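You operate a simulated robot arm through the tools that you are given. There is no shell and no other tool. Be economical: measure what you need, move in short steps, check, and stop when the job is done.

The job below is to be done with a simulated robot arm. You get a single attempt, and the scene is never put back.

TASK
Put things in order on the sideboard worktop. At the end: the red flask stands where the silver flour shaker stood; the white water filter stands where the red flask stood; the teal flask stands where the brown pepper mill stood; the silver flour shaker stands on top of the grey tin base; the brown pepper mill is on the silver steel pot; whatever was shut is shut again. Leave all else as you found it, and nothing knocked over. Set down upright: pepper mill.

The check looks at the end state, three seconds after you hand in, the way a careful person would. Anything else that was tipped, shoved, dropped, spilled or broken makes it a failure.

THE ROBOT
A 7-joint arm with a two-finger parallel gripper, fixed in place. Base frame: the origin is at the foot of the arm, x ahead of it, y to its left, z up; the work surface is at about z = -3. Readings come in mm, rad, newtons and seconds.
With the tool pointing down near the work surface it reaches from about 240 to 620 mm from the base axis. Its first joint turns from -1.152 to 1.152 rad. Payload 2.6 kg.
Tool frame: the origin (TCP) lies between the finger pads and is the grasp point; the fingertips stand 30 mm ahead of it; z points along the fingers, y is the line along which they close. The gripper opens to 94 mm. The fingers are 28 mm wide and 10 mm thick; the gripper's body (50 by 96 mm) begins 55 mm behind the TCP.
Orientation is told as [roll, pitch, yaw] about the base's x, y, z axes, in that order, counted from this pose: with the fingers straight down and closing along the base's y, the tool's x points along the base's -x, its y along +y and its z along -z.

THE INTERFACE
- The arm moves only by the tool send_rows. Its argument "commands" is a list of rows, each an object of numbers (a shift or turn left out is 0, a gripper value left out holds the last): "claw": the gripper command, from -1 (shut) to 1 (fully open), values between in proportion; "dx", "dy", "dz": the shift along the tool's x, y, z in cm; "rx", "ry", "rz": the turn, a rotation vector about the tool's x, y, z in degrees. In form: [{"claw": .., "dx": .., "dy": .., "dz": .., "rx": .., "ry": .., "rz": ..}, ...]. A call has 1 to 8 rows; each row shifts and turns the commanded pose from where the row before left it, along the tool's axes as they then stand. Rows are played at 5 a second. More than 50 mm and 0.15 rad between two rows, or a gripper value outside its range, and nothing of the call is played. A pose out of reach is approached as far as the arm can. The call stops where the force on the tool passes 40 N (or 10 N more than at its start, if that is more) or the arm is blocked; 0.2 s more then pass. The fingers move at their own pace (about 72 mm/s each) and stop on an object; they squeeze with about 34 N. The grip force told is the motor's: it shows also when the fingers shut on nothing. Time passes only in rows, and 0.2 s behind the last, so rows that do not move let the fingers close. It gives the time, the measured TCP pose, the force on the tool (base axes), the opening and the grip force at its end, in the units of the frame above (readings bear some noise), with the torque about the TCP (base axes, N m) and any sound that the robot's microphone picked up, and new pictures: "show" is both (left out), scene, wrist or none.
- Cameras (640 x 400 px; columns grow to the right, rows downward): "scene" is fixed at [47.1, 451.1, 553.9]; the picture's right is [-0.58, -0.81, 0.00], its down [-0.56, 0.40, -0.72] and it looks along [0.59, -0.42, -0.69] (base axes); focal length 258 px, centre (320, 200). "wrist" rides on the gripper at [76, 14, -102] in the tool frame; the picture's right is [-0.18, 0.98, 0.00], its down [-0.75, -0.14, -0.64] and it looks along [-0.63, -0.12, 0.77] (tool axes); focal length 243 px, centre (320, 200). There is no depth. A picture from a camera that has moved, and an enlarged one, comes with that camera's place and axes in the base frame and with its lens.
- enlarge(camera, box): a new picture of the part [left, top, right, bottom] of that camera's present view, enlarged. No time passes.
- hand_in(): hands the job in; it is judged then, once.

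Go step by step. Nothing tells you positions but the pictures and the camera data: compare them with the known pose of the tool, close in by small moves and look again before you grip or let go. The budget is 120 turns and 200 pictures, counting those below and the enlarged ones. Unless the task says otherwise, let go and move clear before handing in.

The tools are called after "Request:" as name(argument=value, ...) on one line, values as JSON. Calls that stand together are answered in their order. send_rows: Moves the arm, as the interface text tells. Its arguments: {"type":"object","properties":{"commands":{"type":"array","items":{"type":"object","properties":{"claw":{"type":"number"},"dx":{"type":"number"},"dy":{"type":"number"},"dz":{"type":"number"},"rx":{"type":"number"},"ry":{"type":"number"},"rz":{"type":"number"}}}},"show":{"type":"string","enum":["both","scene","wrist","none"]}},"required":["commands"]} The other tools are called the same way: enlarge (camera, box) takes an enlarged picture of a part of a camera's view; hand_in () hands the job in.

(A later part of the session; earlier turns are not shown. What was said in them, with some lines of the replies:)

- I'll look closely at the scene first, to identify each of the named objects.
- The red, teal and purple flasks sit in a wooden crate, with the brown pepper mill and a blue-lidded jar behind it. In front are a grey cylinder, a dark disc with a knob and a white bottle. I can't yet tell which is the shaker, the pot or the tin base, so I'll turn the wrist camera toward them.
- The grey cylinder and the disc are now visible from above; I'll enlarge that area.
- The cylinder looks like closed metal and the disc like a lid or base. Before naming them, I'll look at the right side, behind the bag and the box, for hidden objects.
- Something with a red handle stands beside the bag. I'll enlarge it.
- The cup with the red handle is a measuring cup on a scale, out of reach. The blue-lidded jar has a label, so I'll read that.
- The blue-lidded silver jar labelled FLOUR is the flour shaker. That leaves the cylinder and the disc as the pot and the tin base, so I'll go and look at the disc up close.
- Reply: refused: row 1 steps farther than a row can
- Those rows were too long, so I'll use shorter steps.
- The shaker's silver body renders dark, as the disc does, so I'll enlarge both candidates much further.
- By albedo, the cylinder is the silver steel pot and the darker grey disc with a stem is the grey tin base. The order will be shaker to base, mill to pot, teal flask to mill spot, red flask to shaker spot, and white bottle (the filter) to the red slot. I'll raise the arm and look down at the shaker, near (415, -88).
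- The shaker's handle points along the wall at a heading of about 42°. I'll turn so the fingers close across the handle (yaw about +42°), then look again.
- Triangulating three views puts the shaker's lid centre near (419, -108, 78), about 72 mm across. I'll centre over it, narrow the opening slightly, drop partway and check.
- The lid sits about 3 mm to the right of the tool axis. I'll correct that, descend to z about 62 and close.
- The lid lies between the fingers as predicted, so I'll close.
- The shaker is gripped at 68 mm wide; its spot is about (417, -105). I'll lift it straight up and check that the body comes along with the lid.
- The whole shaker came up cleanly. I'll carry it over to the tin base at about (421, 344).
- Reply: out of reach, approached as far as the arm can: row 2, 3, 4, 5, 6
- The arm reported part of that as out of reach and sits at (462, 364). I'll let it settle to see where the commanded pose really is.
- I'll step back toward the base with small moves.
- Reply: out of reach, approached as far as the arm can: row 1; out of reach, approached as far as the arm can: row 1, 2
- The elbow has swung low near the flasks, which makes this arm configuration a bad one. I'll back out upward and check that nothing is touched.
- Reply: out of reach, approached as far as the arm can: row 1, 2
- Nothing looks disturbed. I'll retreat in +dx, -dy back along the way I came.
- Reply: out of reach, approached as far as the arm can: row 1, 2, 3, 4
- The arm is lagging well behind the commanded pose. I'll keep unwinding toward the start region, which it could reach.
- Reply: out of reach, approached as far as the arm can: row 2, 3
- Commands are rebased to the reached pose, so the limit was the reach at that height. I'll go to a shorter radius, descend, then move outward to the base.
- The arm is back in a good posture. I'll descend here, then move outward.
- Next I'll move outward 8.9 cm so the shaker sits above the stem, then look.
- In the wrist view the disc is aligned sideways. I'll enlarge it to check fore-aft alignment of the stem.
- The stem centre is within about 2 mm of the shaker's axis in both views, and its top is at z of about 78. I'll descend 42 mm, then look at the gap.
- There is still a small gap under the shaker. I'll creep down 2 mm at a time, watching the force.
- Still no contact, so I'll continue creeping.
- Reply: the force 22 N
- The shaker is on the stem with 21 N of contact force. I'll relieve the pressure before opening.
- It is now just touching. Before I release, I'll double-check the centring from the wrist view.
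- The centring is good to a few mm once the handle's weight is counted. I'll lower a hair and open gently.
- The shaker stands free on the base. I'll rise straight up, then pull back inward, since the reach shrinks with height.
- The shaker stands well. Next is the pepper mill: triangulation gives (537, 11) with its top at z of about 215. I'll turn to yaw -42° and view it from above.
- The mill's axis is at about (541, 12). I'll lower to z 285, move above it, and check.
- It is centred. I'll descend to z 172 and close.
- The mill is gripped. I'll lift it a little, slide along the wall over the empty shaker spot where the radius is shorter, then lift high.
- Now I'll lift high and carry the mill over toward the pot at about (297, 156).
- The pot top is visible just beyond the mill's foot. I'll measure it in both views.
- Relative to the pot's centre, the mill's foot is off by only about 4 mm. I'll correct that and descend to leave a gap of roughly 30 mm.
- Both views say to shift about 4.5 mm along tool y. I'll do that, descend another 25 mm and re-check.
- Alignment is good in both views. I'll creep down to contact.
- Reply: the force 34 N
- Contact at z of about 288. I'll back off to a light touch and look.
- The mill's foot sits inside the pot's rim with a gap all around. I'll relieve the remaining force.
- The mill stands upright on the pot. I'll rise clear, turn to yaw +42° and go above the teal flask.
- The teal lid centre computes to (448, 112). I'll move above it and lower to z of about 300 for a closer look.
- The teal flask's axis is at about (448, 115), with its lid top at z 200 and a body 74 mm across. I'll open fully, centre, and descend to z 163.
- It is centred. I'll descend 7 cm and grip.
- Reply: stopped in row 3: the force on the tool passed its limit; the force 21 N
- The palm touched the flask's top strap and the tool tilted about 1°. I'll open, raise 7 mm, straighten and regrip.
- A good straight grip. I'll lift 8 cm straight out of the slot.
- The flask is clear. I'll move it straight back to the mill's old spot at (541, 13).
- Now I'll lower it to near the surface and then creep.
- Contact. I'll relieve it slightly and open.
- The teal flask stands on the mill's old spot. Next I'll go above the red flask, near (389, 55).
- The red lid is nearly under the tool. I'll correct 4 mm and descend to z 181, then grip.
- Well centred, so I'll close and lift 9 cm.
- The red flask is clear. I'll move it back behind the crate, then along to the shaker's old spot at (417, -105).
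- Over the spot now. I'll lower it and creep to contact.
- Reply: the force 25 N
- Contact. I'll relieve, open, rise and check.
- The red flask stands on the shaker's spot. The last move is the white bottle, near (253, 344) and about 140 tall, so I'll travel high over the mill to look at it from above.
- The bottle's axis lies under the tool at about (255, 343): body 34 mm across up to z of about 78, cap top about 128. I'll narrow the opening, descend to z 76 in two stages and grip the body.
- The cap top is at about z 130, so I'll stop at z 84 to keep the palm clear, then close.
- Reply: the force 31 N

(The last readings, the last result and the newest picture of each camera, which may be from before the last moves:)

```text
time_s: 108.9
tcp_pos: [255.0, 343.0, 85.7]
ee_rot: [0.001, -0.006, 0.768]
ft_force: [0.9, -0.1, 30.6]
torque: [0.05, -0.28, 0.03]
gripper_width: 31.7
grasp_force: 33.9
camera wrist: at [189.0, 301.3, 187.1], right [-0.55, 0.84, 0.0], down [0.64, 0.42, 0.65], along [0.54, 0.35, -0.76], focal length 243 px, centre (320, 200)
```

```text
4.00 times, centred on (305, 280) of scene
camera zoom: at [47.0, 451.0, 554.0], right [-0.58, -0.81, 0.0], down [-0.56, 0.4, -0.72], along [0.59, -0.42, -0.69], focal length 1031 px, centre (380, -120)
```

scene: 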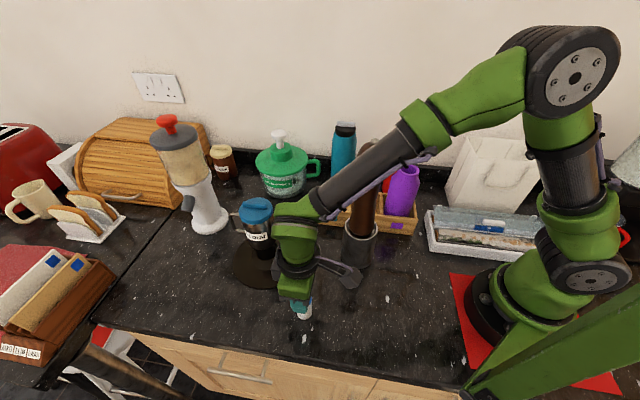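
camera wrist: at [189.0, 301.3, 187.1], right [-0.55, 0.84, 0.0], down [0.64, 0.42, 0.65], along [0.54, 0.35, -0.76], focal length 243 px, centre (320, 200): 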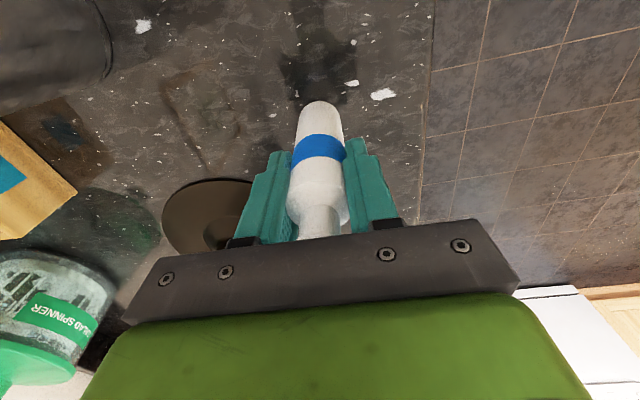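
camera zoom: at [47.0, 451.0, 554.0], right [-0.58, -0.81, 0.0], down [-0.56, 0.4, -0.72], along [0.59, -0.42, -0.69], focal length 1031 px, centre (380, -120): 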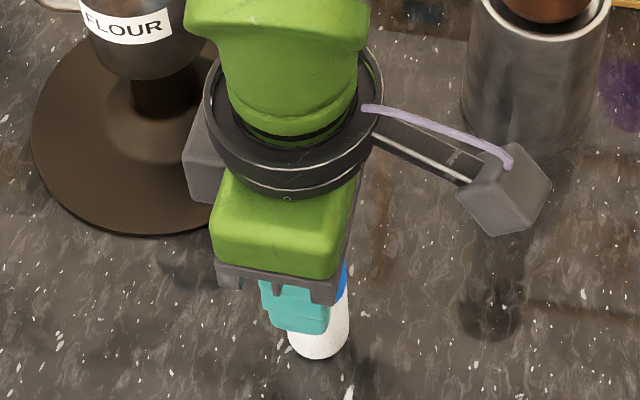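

The palm is pressing on the cap with 30 N. I'll open, raise 6 mm and regrip without that load.

Request:
send_rows(commands=[{"claw": 0.2}, {}, {"dz": -0.6}, {}, {"claw": -1}, {}, {}, {}], show="wrist")

```text
time_s: 110.7
tcp_pos: [253.3, 343.5, 90.5]
ee_rot: [0.001, 0.001, 0.767]
ft_force: [-0.1, -0.4, 0.1]
torque: [0.02, 0.04, 0.01]
gripper_width: 31.4
grasp_force: 34.1
camera wrist: at [188.4, 301.2, 192.2], right [-0.55, 0.84, 0.0], down [0.64, 0.42, 0.64], along [0.54, 0.35, -0.77], focal length 243 px, centre (320, 200)
```

wrist: 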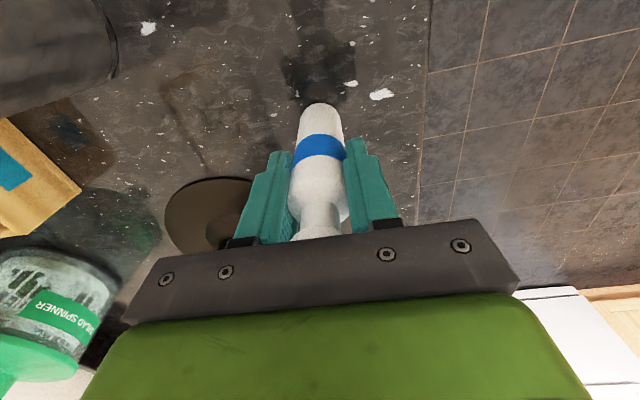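

Clean grip, bottle bottom 93 mm below the TCP. I'll lift and carry it around the mill toward the red slot at (387, 52).

Request:
send_rows(commands=[{"dz": -2}, {"dz": -4.5}, {"dz": -4.5}, {"dz": -4.5}, {"dz": -4.5}, {"dz": -2}, {}], show="scene")

Request:
send_rows(commands=[{"dy": -4.42}, {"dy": -4.42}, {"dy": -4.42}, {"dy": -4.42}, {}], show="scene")

Request:
send_rows(commands=[{"dx": 2.78, "dy": -3.14}, {"dx": 2.78, "dy": -3.14}, {"dx": 2.78, "dy": -3.14}, {"dx": 2.78, "dy": -3.14}, {}], show="both")

```text
time_s: 112.3
tcp_pos: [253.0, 343.2, 309.6]
ee_rot: [0.001, 0.0, 0.766]
ft_force: [-0.5, -0.4, 0.0]
torque: [0.03, 0.02, 0.02]
gripper_width: 31.6
grasp_force: 34.0
```

scene: 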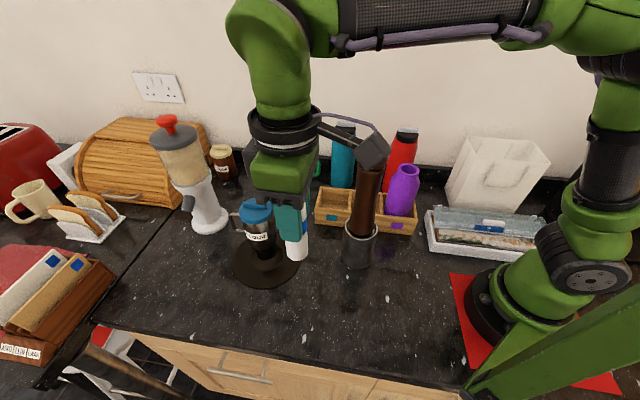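

```text
time_s: 113.5
tcp_pos: [376.4, 216.5, 309.7]
ee_rot: [0.001, 0.001, 0.766]
ft_force: [-0.1, 0.3, -1.3]
torque: [0.01, -0.01, -0.02]
gripper_width: 31.2
grasp_force: 34.2
```

scene: 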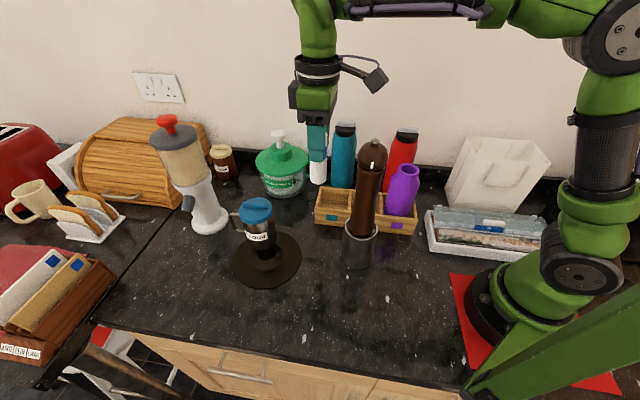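

```text
time_s: 114.7
tcp_pos: [383.1, 48.3, 309.3]
ee_rot: [-0.001, 0.0, 0.767]
ft_force: [1.3, 0.6, -0.5]
torque: [0.0, 0.0, -0.02]
gripper_width: 31.2
grasp_force: 34.0
camera wrist: at [318.3, 6.1, 411.8], right [-0.55, 0.84, 0.0], down [0.64, 0.42, 0.64], along [0.54, 0.35, -0.77], focal length 243 px, centre (320, 200)
```

scene: 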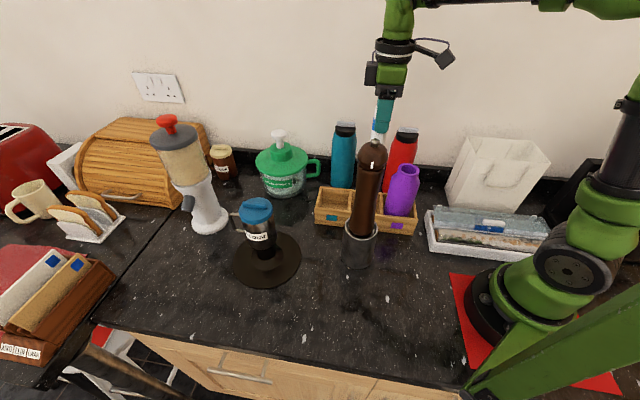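
wrist: 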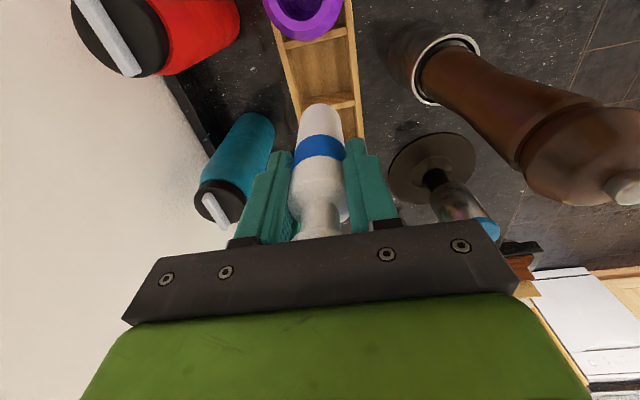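

The slot is empty below. I'll rotate the wrist about 180° so the camera won't sit over the purple flask on the way down.

Request:
send_rows(commands=[{"rz": 8}, {"rz": 8}, {"rz": 8}, {"rz": 8}, {"rz": 8}, {"rz": 8}, {"rz": 8}, {"rz": 8}], show="none")

Request:
send_rows(commands=[{"rz": 8}, {"rz": 8}, {"rz": 8}, {"rz": 8}, {"rz": 8}, {"rz": 8}, {"rz": 8}, {"rz": 8}], show="none")

Request:
send_rows(commands=[{"rz": 8}, {"rz": 8}, {"rz": 8}, {"rz": 8}, {"rz": 8}, {"rz": 8}, {"rz": 4}, {}], show="both")

```text
time_s: 116.5
tcp_pos: [383.4, 49.0, 309.4]
ee_rot: [-0.001, 0.001, -0.354]
ft_force: [-1.1, 0.5, -0.7]
torque: [0.0, 0.02, 0.0]
gripper_width: 31.2
grasp_force: 34.2
```

```text
time_s: 118.3
tcp_pos: [383.1, 48.6, 310.1]
ee_rot: [0.0, 0.0, -1.47]
ft_force: [1.0, -0.6, -0.7]
torque: [0.02, -0.01, 0.01]
gripper_width: 31.3
grasp_force: 33.6
```

```text
time_s: 120.1
tcp_pos: [382.6, 48.5, 309.7]
ee_rot: [0.0, 0.001, -2.374]
ft_force: [0.0, 0.0, -0.5]
torque: [-0.01, -0.01, -0.01]
gripper_width: 31.3
grasp_force: 34.0
camera wrist: at [447.3, 91.4, 412.3], right [0.55, -0.84, 0.0], down [-0.64, -0.42, 0.64], along [-0.54, -0.35, -0.77], focal length 243 px, centre (320, 200)
```

scene: 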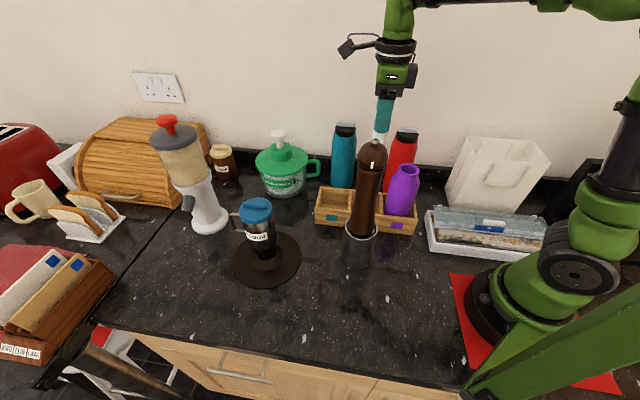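
wrist: 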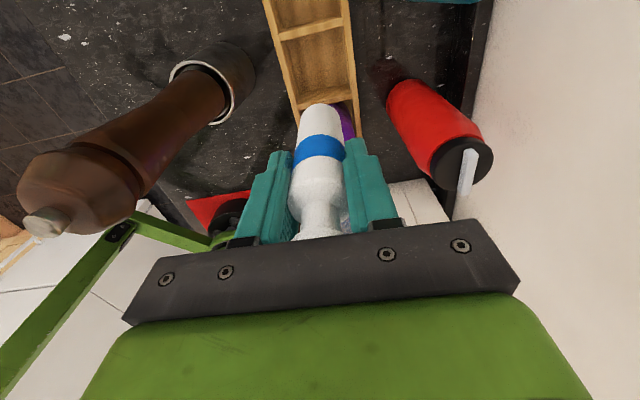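

Reachable. I'll enlarge the wrist view to measure the middle compartment.

Request:
enlarge(camera="wrist", box=[240, 0, 400, 120])

```text
3.33 times, centred on (320, 60) of wrist
camera zoom: at [447.3, 91.4, 412.3], right [0.55, -0.84, 0.0], down [-0.64, -0.42, 0.64], along [-0.54, -0.35, -0.77], focal length 809 px, centre (320, 667)
```

zoom: 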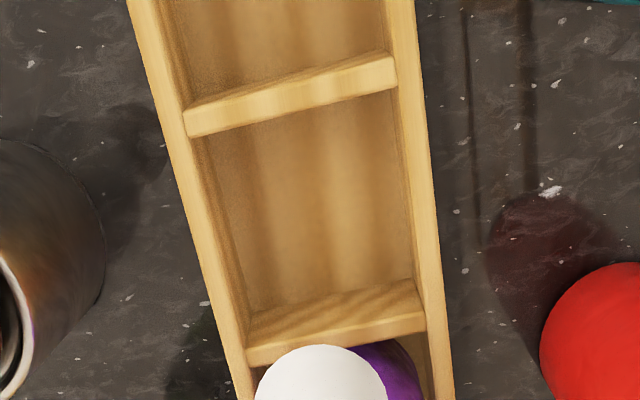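

The slot's centre is at about (384, 52.5), and the red flask's axis was at (387, 52.5). I'll shift 5 mm to (386, 52.5) and descend halfway.

Request:
send_rows(commands=[{"dx": 0.5, "dy": -0.1}, {"dz": 4}, {"dz": 4}, {"dz": 4}, {}], show="both")

Request:
enlarge(camera="scene", box=[300, 120, 430, 245])

```text
time_s: 121.3
tcp_pos: [385.7, 54.3, 188.2]
ee_rot: [0.001, 0.001, -2.375]
ft_force: [0.6, -0.1, -1.2]
torque: [0.0, 0.02, -0.02]
gripper_width: 31.5
grasp_force: 33.6
camera wrist: at [450.5, 96.0, 291.2], right [0.55, -0.84, 0.0], down [-0.64, -0.42, 0.64], along [-0.54, -0.35, -0.77], focal length 243 px, centre (320, 200)
```

scene: 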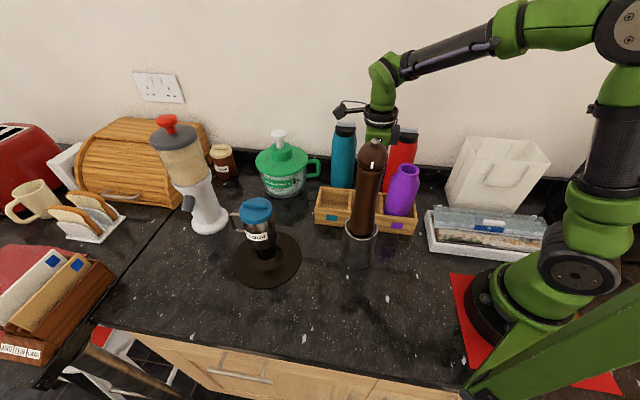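
wrist: 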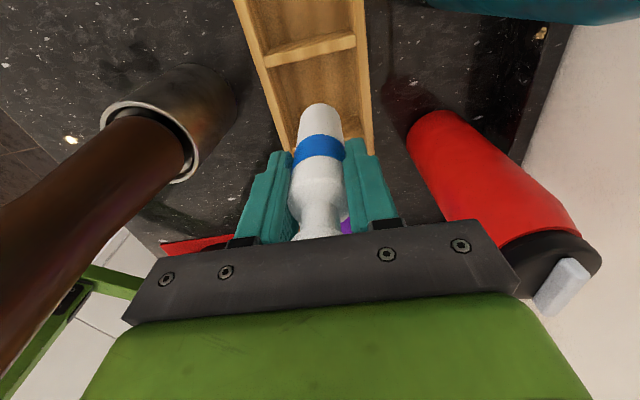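

```text
3.20 times, centred on (365, 182) of scene
camera zoom: at [47.1, 451.1, 553.9], right [-0.58, -0.81, 0.0], down [-0.56, 0.4, -0.72], along [0.59, -0.42, -0.69], focal length 825 px, centre (176, 256)
```

zoom: 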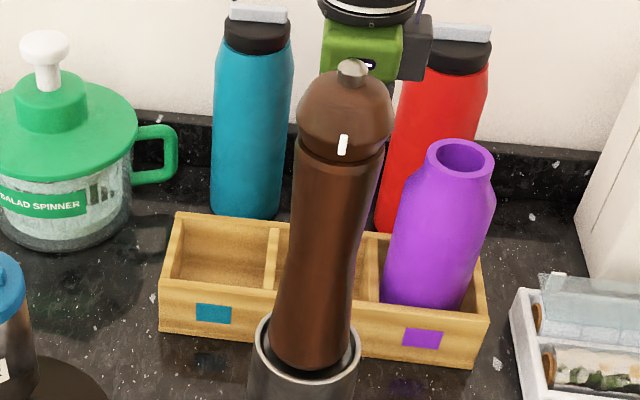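

There is enough clearance to the purple flask. I'll descend further into the slot.

Request:
send_rows(commands=[{"dz": 3, "dx": -0.1}, {"dz": 3}, {}], show="both")

Request:
enlarge(camera="scene", box=[300, 120, 430, 245])

Request:
enlarge(camera="wrist", box=[230, 20, 430, 170])

```text
time_s: 122.1
tcp_pos: [385.0, 52.2, 129.3]
ee_rot: [0.0, 0.0, -2.374]
ft_force: [0.0, 0.3, -0.3]
torque: [-0.03, 0.01, 0.03]
gripper_width: 31.4
grasp_force: 34.0
camera wrist: at [450.0, 95.5, 231.3], right [0.55, -0.84, 0.0], down [-0.64, -0.42, 0.64], along [-0.54, -0.35, -0.77], focal length 243 px, centre (320, 200)
```

scene: 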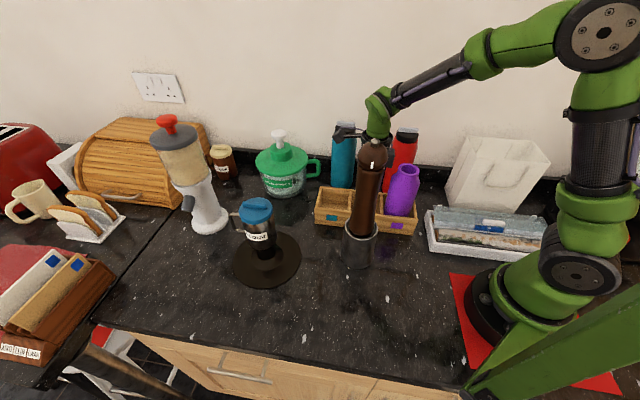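
wrist: 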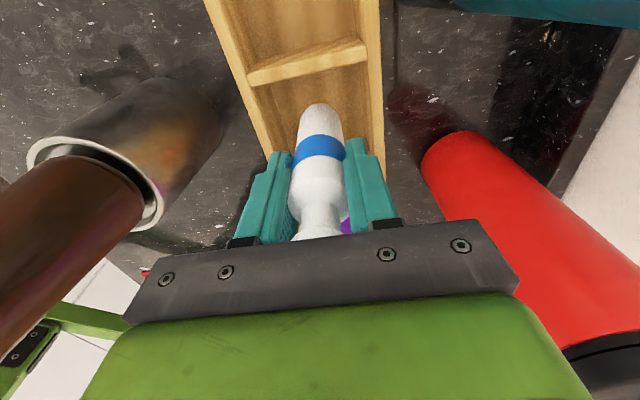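

```text
3.20 times, centred on (365, 182) of scene
camera zoom: at [47.1, 451.1, 553.9], right [-0.58, -0.81, 0.0], down [-0.56, 0.4, -0.72], along [0.59, -0.42, -0.69], focal length 825 px, centre (176, 256)
```

zoom: 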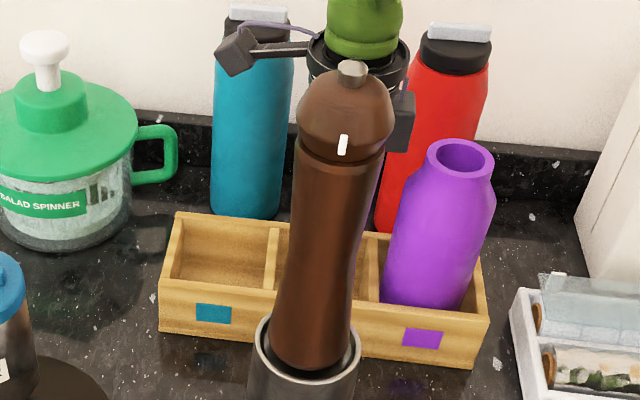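

```text
2.67 times, centred on (330, 95) of wrist
camera zoom: at [450.0, 95.5, 231.3], right [0.55, -0.84, 0.0], down [-0.64, -0.42, 0.64], along [-0.54, -0.35, -0.77], focal length 647 px, centre (293, 480)
```

zoom: 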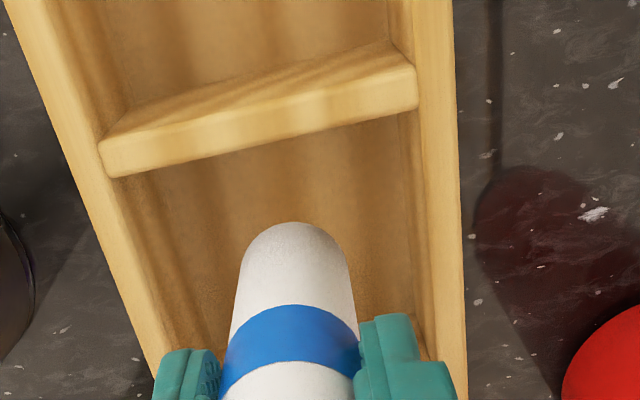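

The grey box on the gripper's back would come too close to the purple flask at full depth. I'll park the bottle briefly in the empty teal slot, regrip higher on its cap, then set it in the red slot.

Request:
send_rows(commands=[{"dz": -2}, {"dz": -3}, {"dx": 3}, {"dx": 3}, {"dx": 2.7}, {}], show="wrist")

Request:
send_rows(commands=[{"dz": 4}, {"dz": 3}, {}], show="none")

Request:
send_rows(commands=[{"dz": 0.3}, {}], show="none")

Request:
send_rows(commands=[{"dz": 0.3}, {}], show="none")

```text
time_s: 123.5
tcp_pos: [449.5, 112.8, 178.2]
ee_rot: [0.0, -0.001, -2.376]
ft_force: [1.1, -1.1, -1.0]
torque: [0.0, 0.02, -0.02]
gripper_width: 31.3
grasp_force: 33.6
camera wrist: at [512.5, 155.5, 281.2], right [0.55, -0.84, 0.0], down [-0.64, -0.42, 0.64], along [-0.54, -0.35, -0.77], focal length 243 px, centre (320, 200)
```

wrist: 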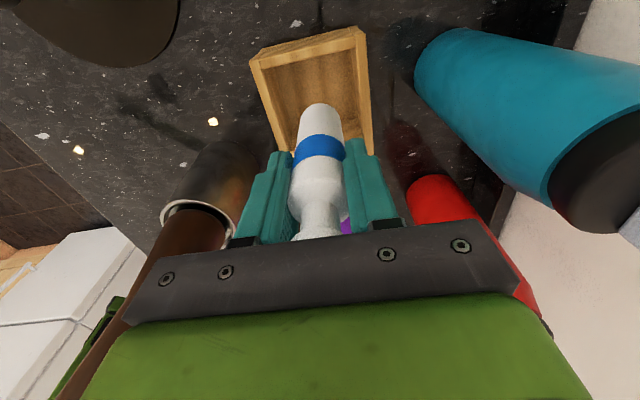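

```text
time_s: 124.3
tcp_pos: [447.6, 113.9, 109.9]
ee_rot: [0.002, -0.001, -2.375]
ft_force: [0.3, -0.1, -0.4]
torque: [-0.02, -0.01, -0.02]
gripper_width: 31.2
grasp_force: 33.9
```

```text
time_s: 124.9
tcp_pos: [448.3, 111.8, 106.2]
ee_rot: [-0.001, 0.0, -2.375]
ft_force: [-0.5, 0.4, -0.1]
torque: [-0.02, 0.01, -0.03]
gripper_width: 31.2
grasp_force: 34.3
```

```text
time_s: 125.5
tcp_pos: [446.6, 112.6, 103.6]
ee_rot: [0.001, 0.001, -2.376]
ft_force: [0.0, 0.1, -0.5]
torque: [0.02, 0.0, 0.03]
gripper_width: 31.2
grasp_force: 34.1
```

Request:
send_rows(commands=[{"dz": 0.3}, {}], show="none")

Request:
send_rows(commands=[{"dz": 0.2}, {}], show="none")

Request:
send_rows(commands=[{"dz": 0.15}, {}], show="none")

```text
time_s: 126.1
tcp_pos: [448.0, 113.4, 101.5]
ee_rot: [-0.001, 0.0, -2.377]
ft_force: [0.4, 0.2, -1.8]
torque: [0.04, 0.01, 0.01]
gripper_width: 31.2
grasp_force: 34.0
```

```text
time_s: 126.7
tcp_pos: [447.1, 113.6, 99.1]
ee_rot: [0.0, 0.0, -2.376]
ft_force: [-0.3, -0.4, -0.8]
torque: [0.0, -0.03, 0.02]
gripper_width: 31.1
grasp_force: 34.2
```

```text
time_s: 127.3
tcp_pos: [446.5, 112.6, 97.2]
ee_rot: [0.003, -0.001, -2.375]
ft_force: [0.1, -1.1, -0.6]
torque: [-0.01, 0.02, 0.03]
gripper_width: 31.1
grasp_force: 34.2
```

Request:
send_rows(commands=[{"dz": 0.1}, {}], show="none")

Request:
send_rows(commands=[{"dz": 0.1}, {}], show="none")

Request:
send_rows(commands=[{"dz": 0.1}, {}], show="none")

```text
time_s: 127.9
tcp_pos: [448.0, 111.5, 97.8]
ee_rot: [0.001, 0.002, -2.376]
ft_force: [-4.3, -1.8, 13.1]
torque: [-0.07, 0.37, 0.05]
gripper_width: 31.3
grasp_force: 33.9
```

```text
time_s: 128.5
tcp_pos: [449.0, 113.4, 97.2]
ee_rot: [0.002, 0.005, -2.375]
ft_force: [-6.6, -2.7, 28.9]
torque: [-0.15, 0.5, 0.06]
gripper_width: 31.1
grasp_force: 34.5
```

```text
time_s: 129.1
tcp_pos: [448.0, 113.7, 95.9]
ee_rot: [0.004, 0.005, -2.375]
ft_force: [-0.9, -0.4, 30.9]
torque: [0.22, 0.06, 0.04]
gripper_width: 31.1
grasp_force: 34.1
```

Contact. I'll relieve, open, raise 23 mm and close on the cap.

Request:
send_rows(commands=[{"dz": -0.25}, {}, {"claw": 0.1}, {}, {"dz": -1.2}, {"dz": -1.1}, {}], show="both")

Request:
send_rows(commands=[{"claw": -1}, {}, {}, {}], show="wrist")

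```text
time_s: 130.7
tcp_pos: [447.2, 113.2, 120.1]
ee_rot: [0.0, 0.0, -2.376]
ft_force: [0.7, 0.0, -0.9]
torque: [0.0, -0.02, 0.02]
gripper_width: 51.8
grasp_force: 0.1
camera wrist: at [512.2, 155.3, 222.7], right [0.55, -0.84, 0.0], down [-0.64, -0.42, 0.64], along [-0.54, -0.35, -0.77], focal length 243 px, centre (320, 200)
```

scene: 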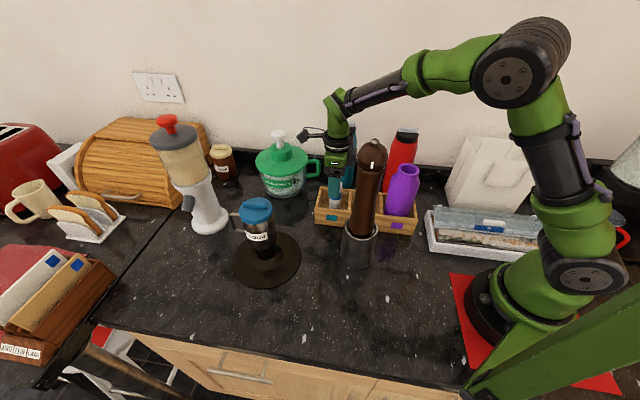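
wrist: 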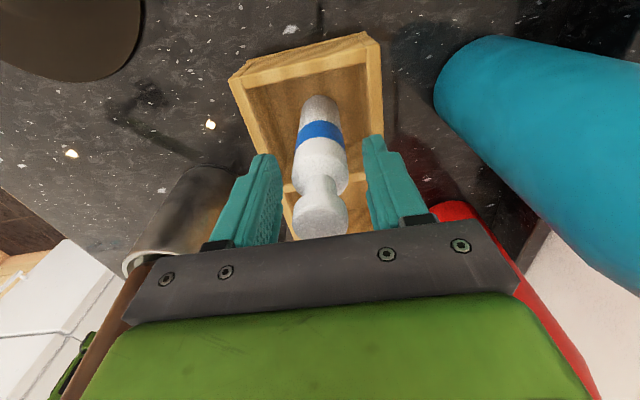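

```text
time_s: 131.7
tcp_pos: [447.3, 112.8, 121.1]
ee_rot: [0.0, 0.0, -2.375]
ft_force: [-1.2, 0.6, 2.9]
torque: [-0.03, 0.09, -0.04]
gripper_width: 30.8
grasp_force: 34.1
camera wrist: at [512.2, 155.5, 222.7], right [0.55, -0.84, 0.0], down [-0.64, -0.42, 0.64], along [-0.54, -0.35, -0.77], focal length 243 px, centre (320, 200)
```

wrist: 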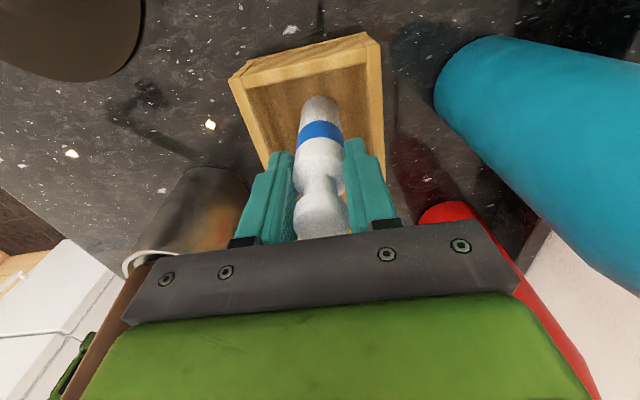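

Cap gripped (31 mm). I'll lift 7 cm, hop to the red slot and lower.

Request:
send_rows(commands=[{"dz": -3}, {"dz": -4}, {"dx": -2.9}, {"dx": -2.9}, {"dx": -2.8}, {}], show="both")

Request:
send_rows(commands=[{"dz": 3}, {"dz": 2.5}, {}], show="both")

Request:
enlarge(camera="scene", box=[310, 120, 430, 245])

```text
time_s: 133.1
tcp_pos: [384.4, 53.7, 190.7]
ee_rot: [0.003, -0.001, -2.376]
ft_force: [-0.1, 0.5, -0.7]
torque: [0.03, -0.02, 0.0]
gripper_width: 30.8
grasp_force: 34.1
camera wrist: at [449.3, 95.9, 292.1], right [0.55, -0.84, 0.0], down [-0.64, -0.42, 0.64], along [-0.54, -0.35, -0.77], focal length 243 px, centre (320, 200)
```

scene: 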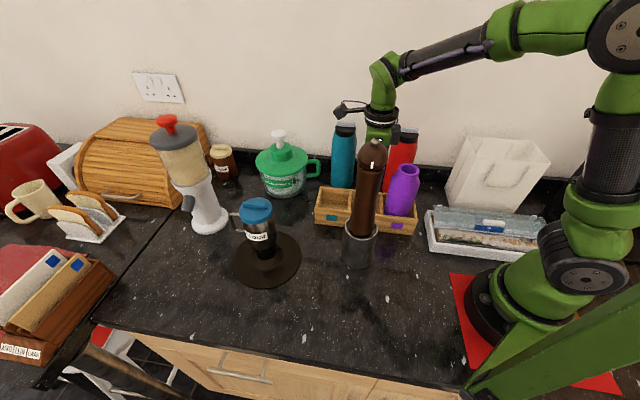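
wrist: 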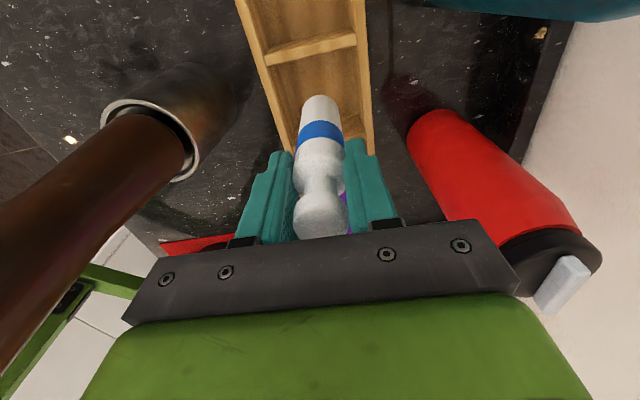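

```text
time_s: 133.9
tcp_pos: [386.1, 53.7, 135.2]
ee_rot: [-0.001, 0.001, -2.375]
ft_force: [0.3, -0.2, -0.1]
torque: [-0.01, 0.02, 0.02]
gripper_width: 30.9
grasp_force: 34.1
camera wrist: at [449.1, 96.1, 236.8], right [0.55, -0.84, 0.0], down [-0.64, -0.42, 0.64], along [-0.54, -0.35, -0.77], focal length 243 px, centre (320, 200)
```

scene: 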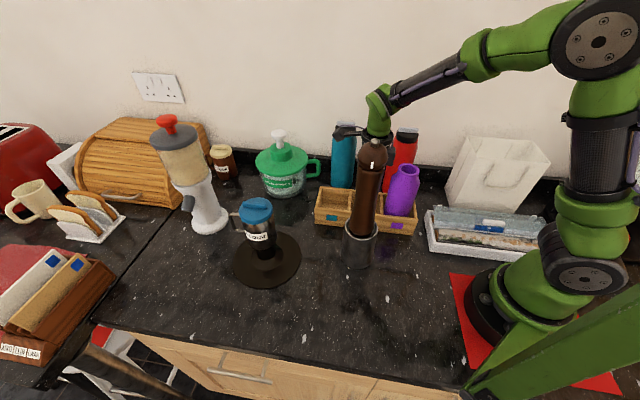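
wrist: 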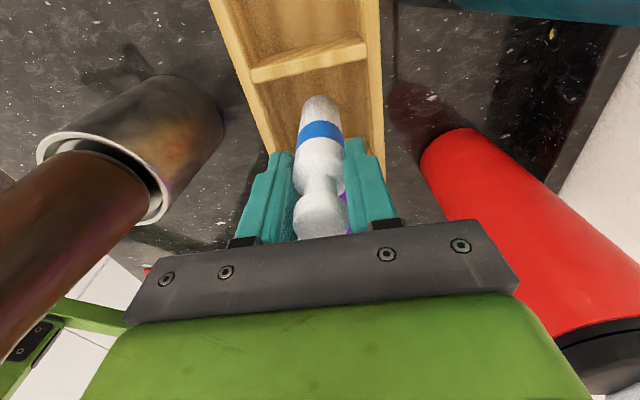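

```text
3.20 times, centred on (370, 182) of scene
camera zoom: at [47.1, 451.1, 553.9], right [-0.58, -0.81, 0.0], down [-0.56, 0.4, -0.72], along [0.59, -0.42, -0.69], focal length 825 px, centre (160, 256)
```

zoom: 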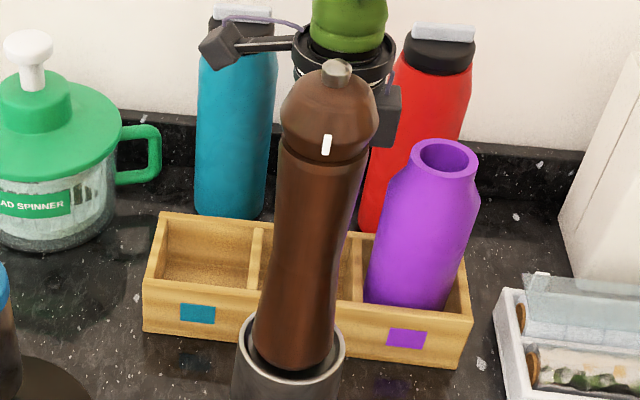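

Plenty of clearance now. I'll creep down to contact.

Request:
send_rows(commands=[{"dz": 0.8}, {"dz": 0.3}, {}], show="none")

Request:
send_rows(commands=[{"dz": 0.2}, {}], show="none")

Request:
send_rows(commands=[{"dz": 0.1}, {}], show="none")

Request:
send_rows(commands=[{"dz": 0.1}, {}], show="none")

```text
time_s: 134.7
tcp_pos: [384.5, 53.5, 123.7]
ee_rot: [-0.001, 0.001, -2.374]
ft_force: [-0.5, 0.0, -0.5]
torque: [0.01, 0.0, 0.01]
gripper_width: 30.8
grasp_force: 33.6
```

```text
time_s: 135.3
tcp_pos: [384.9, 53.6, 121.6]
ee_rot: [0.0, -0.001, -2.375]
ft_force: [-0.1, 0.3, -1.9]
torque: [0.01, -0.01, -0.01]
gripper_width: 31.1
grasp_force: 33.6
```

```text
time_s: 135.9
tcp_pos: [385.6, 53.4, 120.6]
ee_rot: [0.001, 0.0, -2.376]
ft_force: [-0.1, -0.9, -0.3]
torque: [-0.02, 0.0, -0.01]
gripper_width: 30.7
grasp_force: 34.5
```

```text
time_s: 136.5
tcp_pos: [385.0, 53.1, 120.3]
ee_rot: [0.003, 0.0, -2.374]
ft_force: [-2.1, -1.3, 9.7]
torque: [-0.13, 0.32, 0.01]
gripper_width: 30.7
grasp_force: 34.0
```

Contact. I'll relieve, open gently and rise.

Request:
send_rows(commands=[{"dz": -0.1}, {}, {"claw": -0.2}, {"claw": 0.0}, {"claw": 0.15}, {}], show="wrist")

Request:
send_rows(commands=[{"dz": -1}, {"dz": -3.5}, {"dz": -4.5}, {"dz": -4.5}, {"dz": -4.5}, {"dz": -3}, {}], show="both")

Request:
enlarge(camera="wrist", box=[180, 0, 480, 200])

```text
time_s: 137.9
tcp_pos: [386.8, 53.1, 121.2]
ee_rot: [0.0, 0.0, -2.375]
ft_force: [0.0, -0.2, 0.9]
torque: [-0.01, 0.03, 0.01]
gripper_width: 54.3
grasp_force: 0.1
camera wrist: at [450.1, 95.7, 223.1], right [0.55, -0.84, 0.0], down [-0.64, -0.42, 0.64], along [-0.54, -0.35, -0.77], focal length 243 px, centre (320, 200)
```

wrist: 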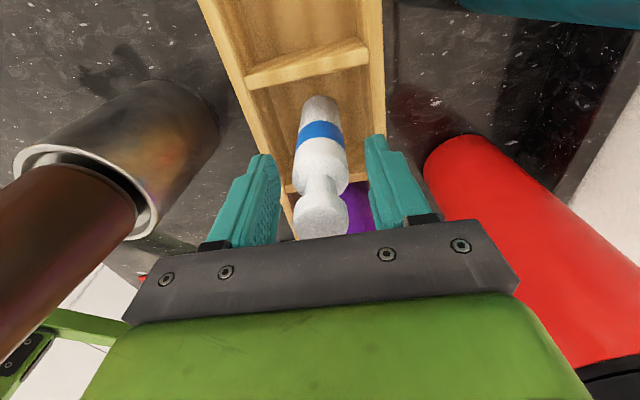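

```text
time_s: 139.5
tcp_pos: [385.2, 54.0, 331.8]
ee_rot: [0.001, 0.002, -2.375]
ft_force: [0.4, 0.8, 0.7]
torque: [0.01, 0.0, 0.03]
gripper_width: 54.2
grasp_force: 0.1
camera wrist: at [449.8, 96.7, 434.1], right [0.55, -0.84, 0.0], down [-0.64, -0.42, 0.64], along [-0.54, -0.35, -0.77], focal length 243 px, centre (320, 200)
```

scene: 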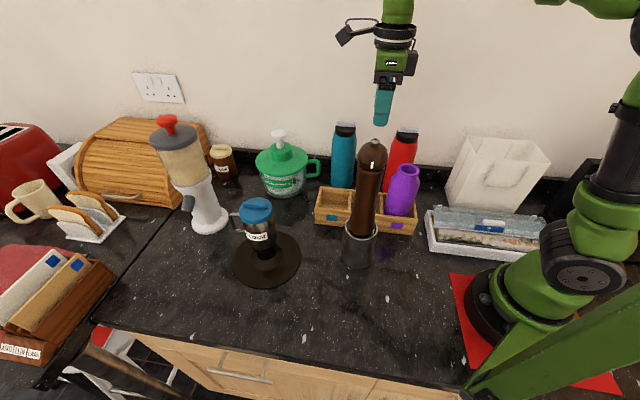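
wrist: 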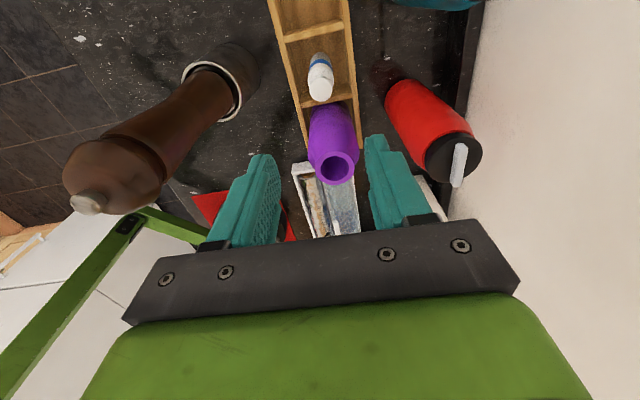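

```text
2.00 times, centred on (330, 100) of wrist
camera zoom: at [449.8, 96.7, 434.1], right [0.55, -0.84, 0.0], down [-0.64, -0.42, 0.64], along [-0.54, -0.35, -0.77], focal length 485 px, centre (300, 400)
```

zoom: 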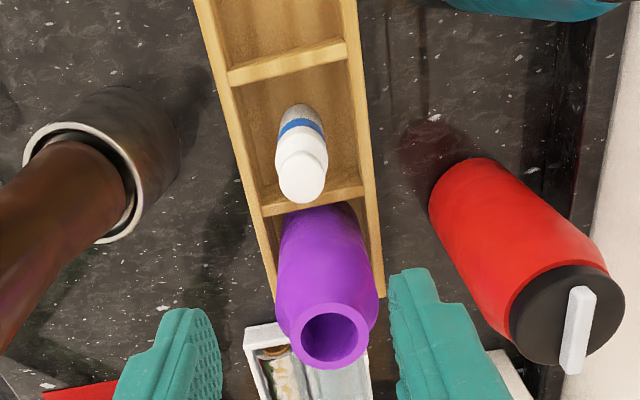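

The bottle stands in the red flask's slot with everything else upright. I'll take one last close look at the whole scene.

Request:
enlarge(camera="scene", box=[220, 110, 440, 290])

```text
2.22 times, centred on (330, 200) of scene
camera zoom: at [47.1, 451.1, 553.9], right [-0.58, -0.81, 0.0], down [-0.56, 0.4, -0.72], along [0.59, -0.42, -0.69], focal length 573 px, centre (298, 200)
```

zoom: 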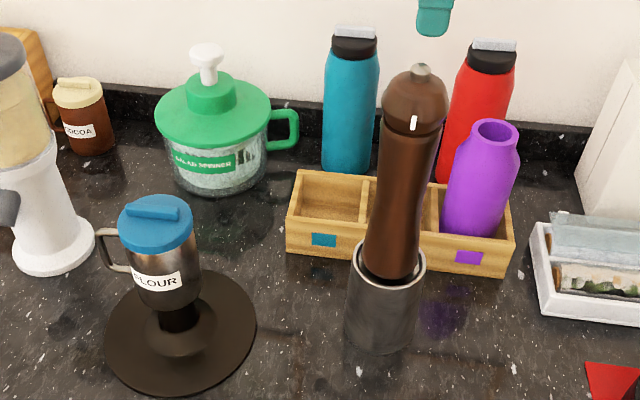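

All five items are in place and upright, and the gripper is clear, so I'm handing in.

Request:
hand_in()

```text
The job is handed in.
```

I moved all five items to the places you named and handed the job in; in the last pictures they all stood upright, and I saw nothing else disturbed.

Three of the names were my reading of the pictures: the white bottle with the blue band as the water filter, the metal cylinder as the steel pot, and the dark disc with a stem as the tin base. I didn't open anything, so there was nothing to shut again.
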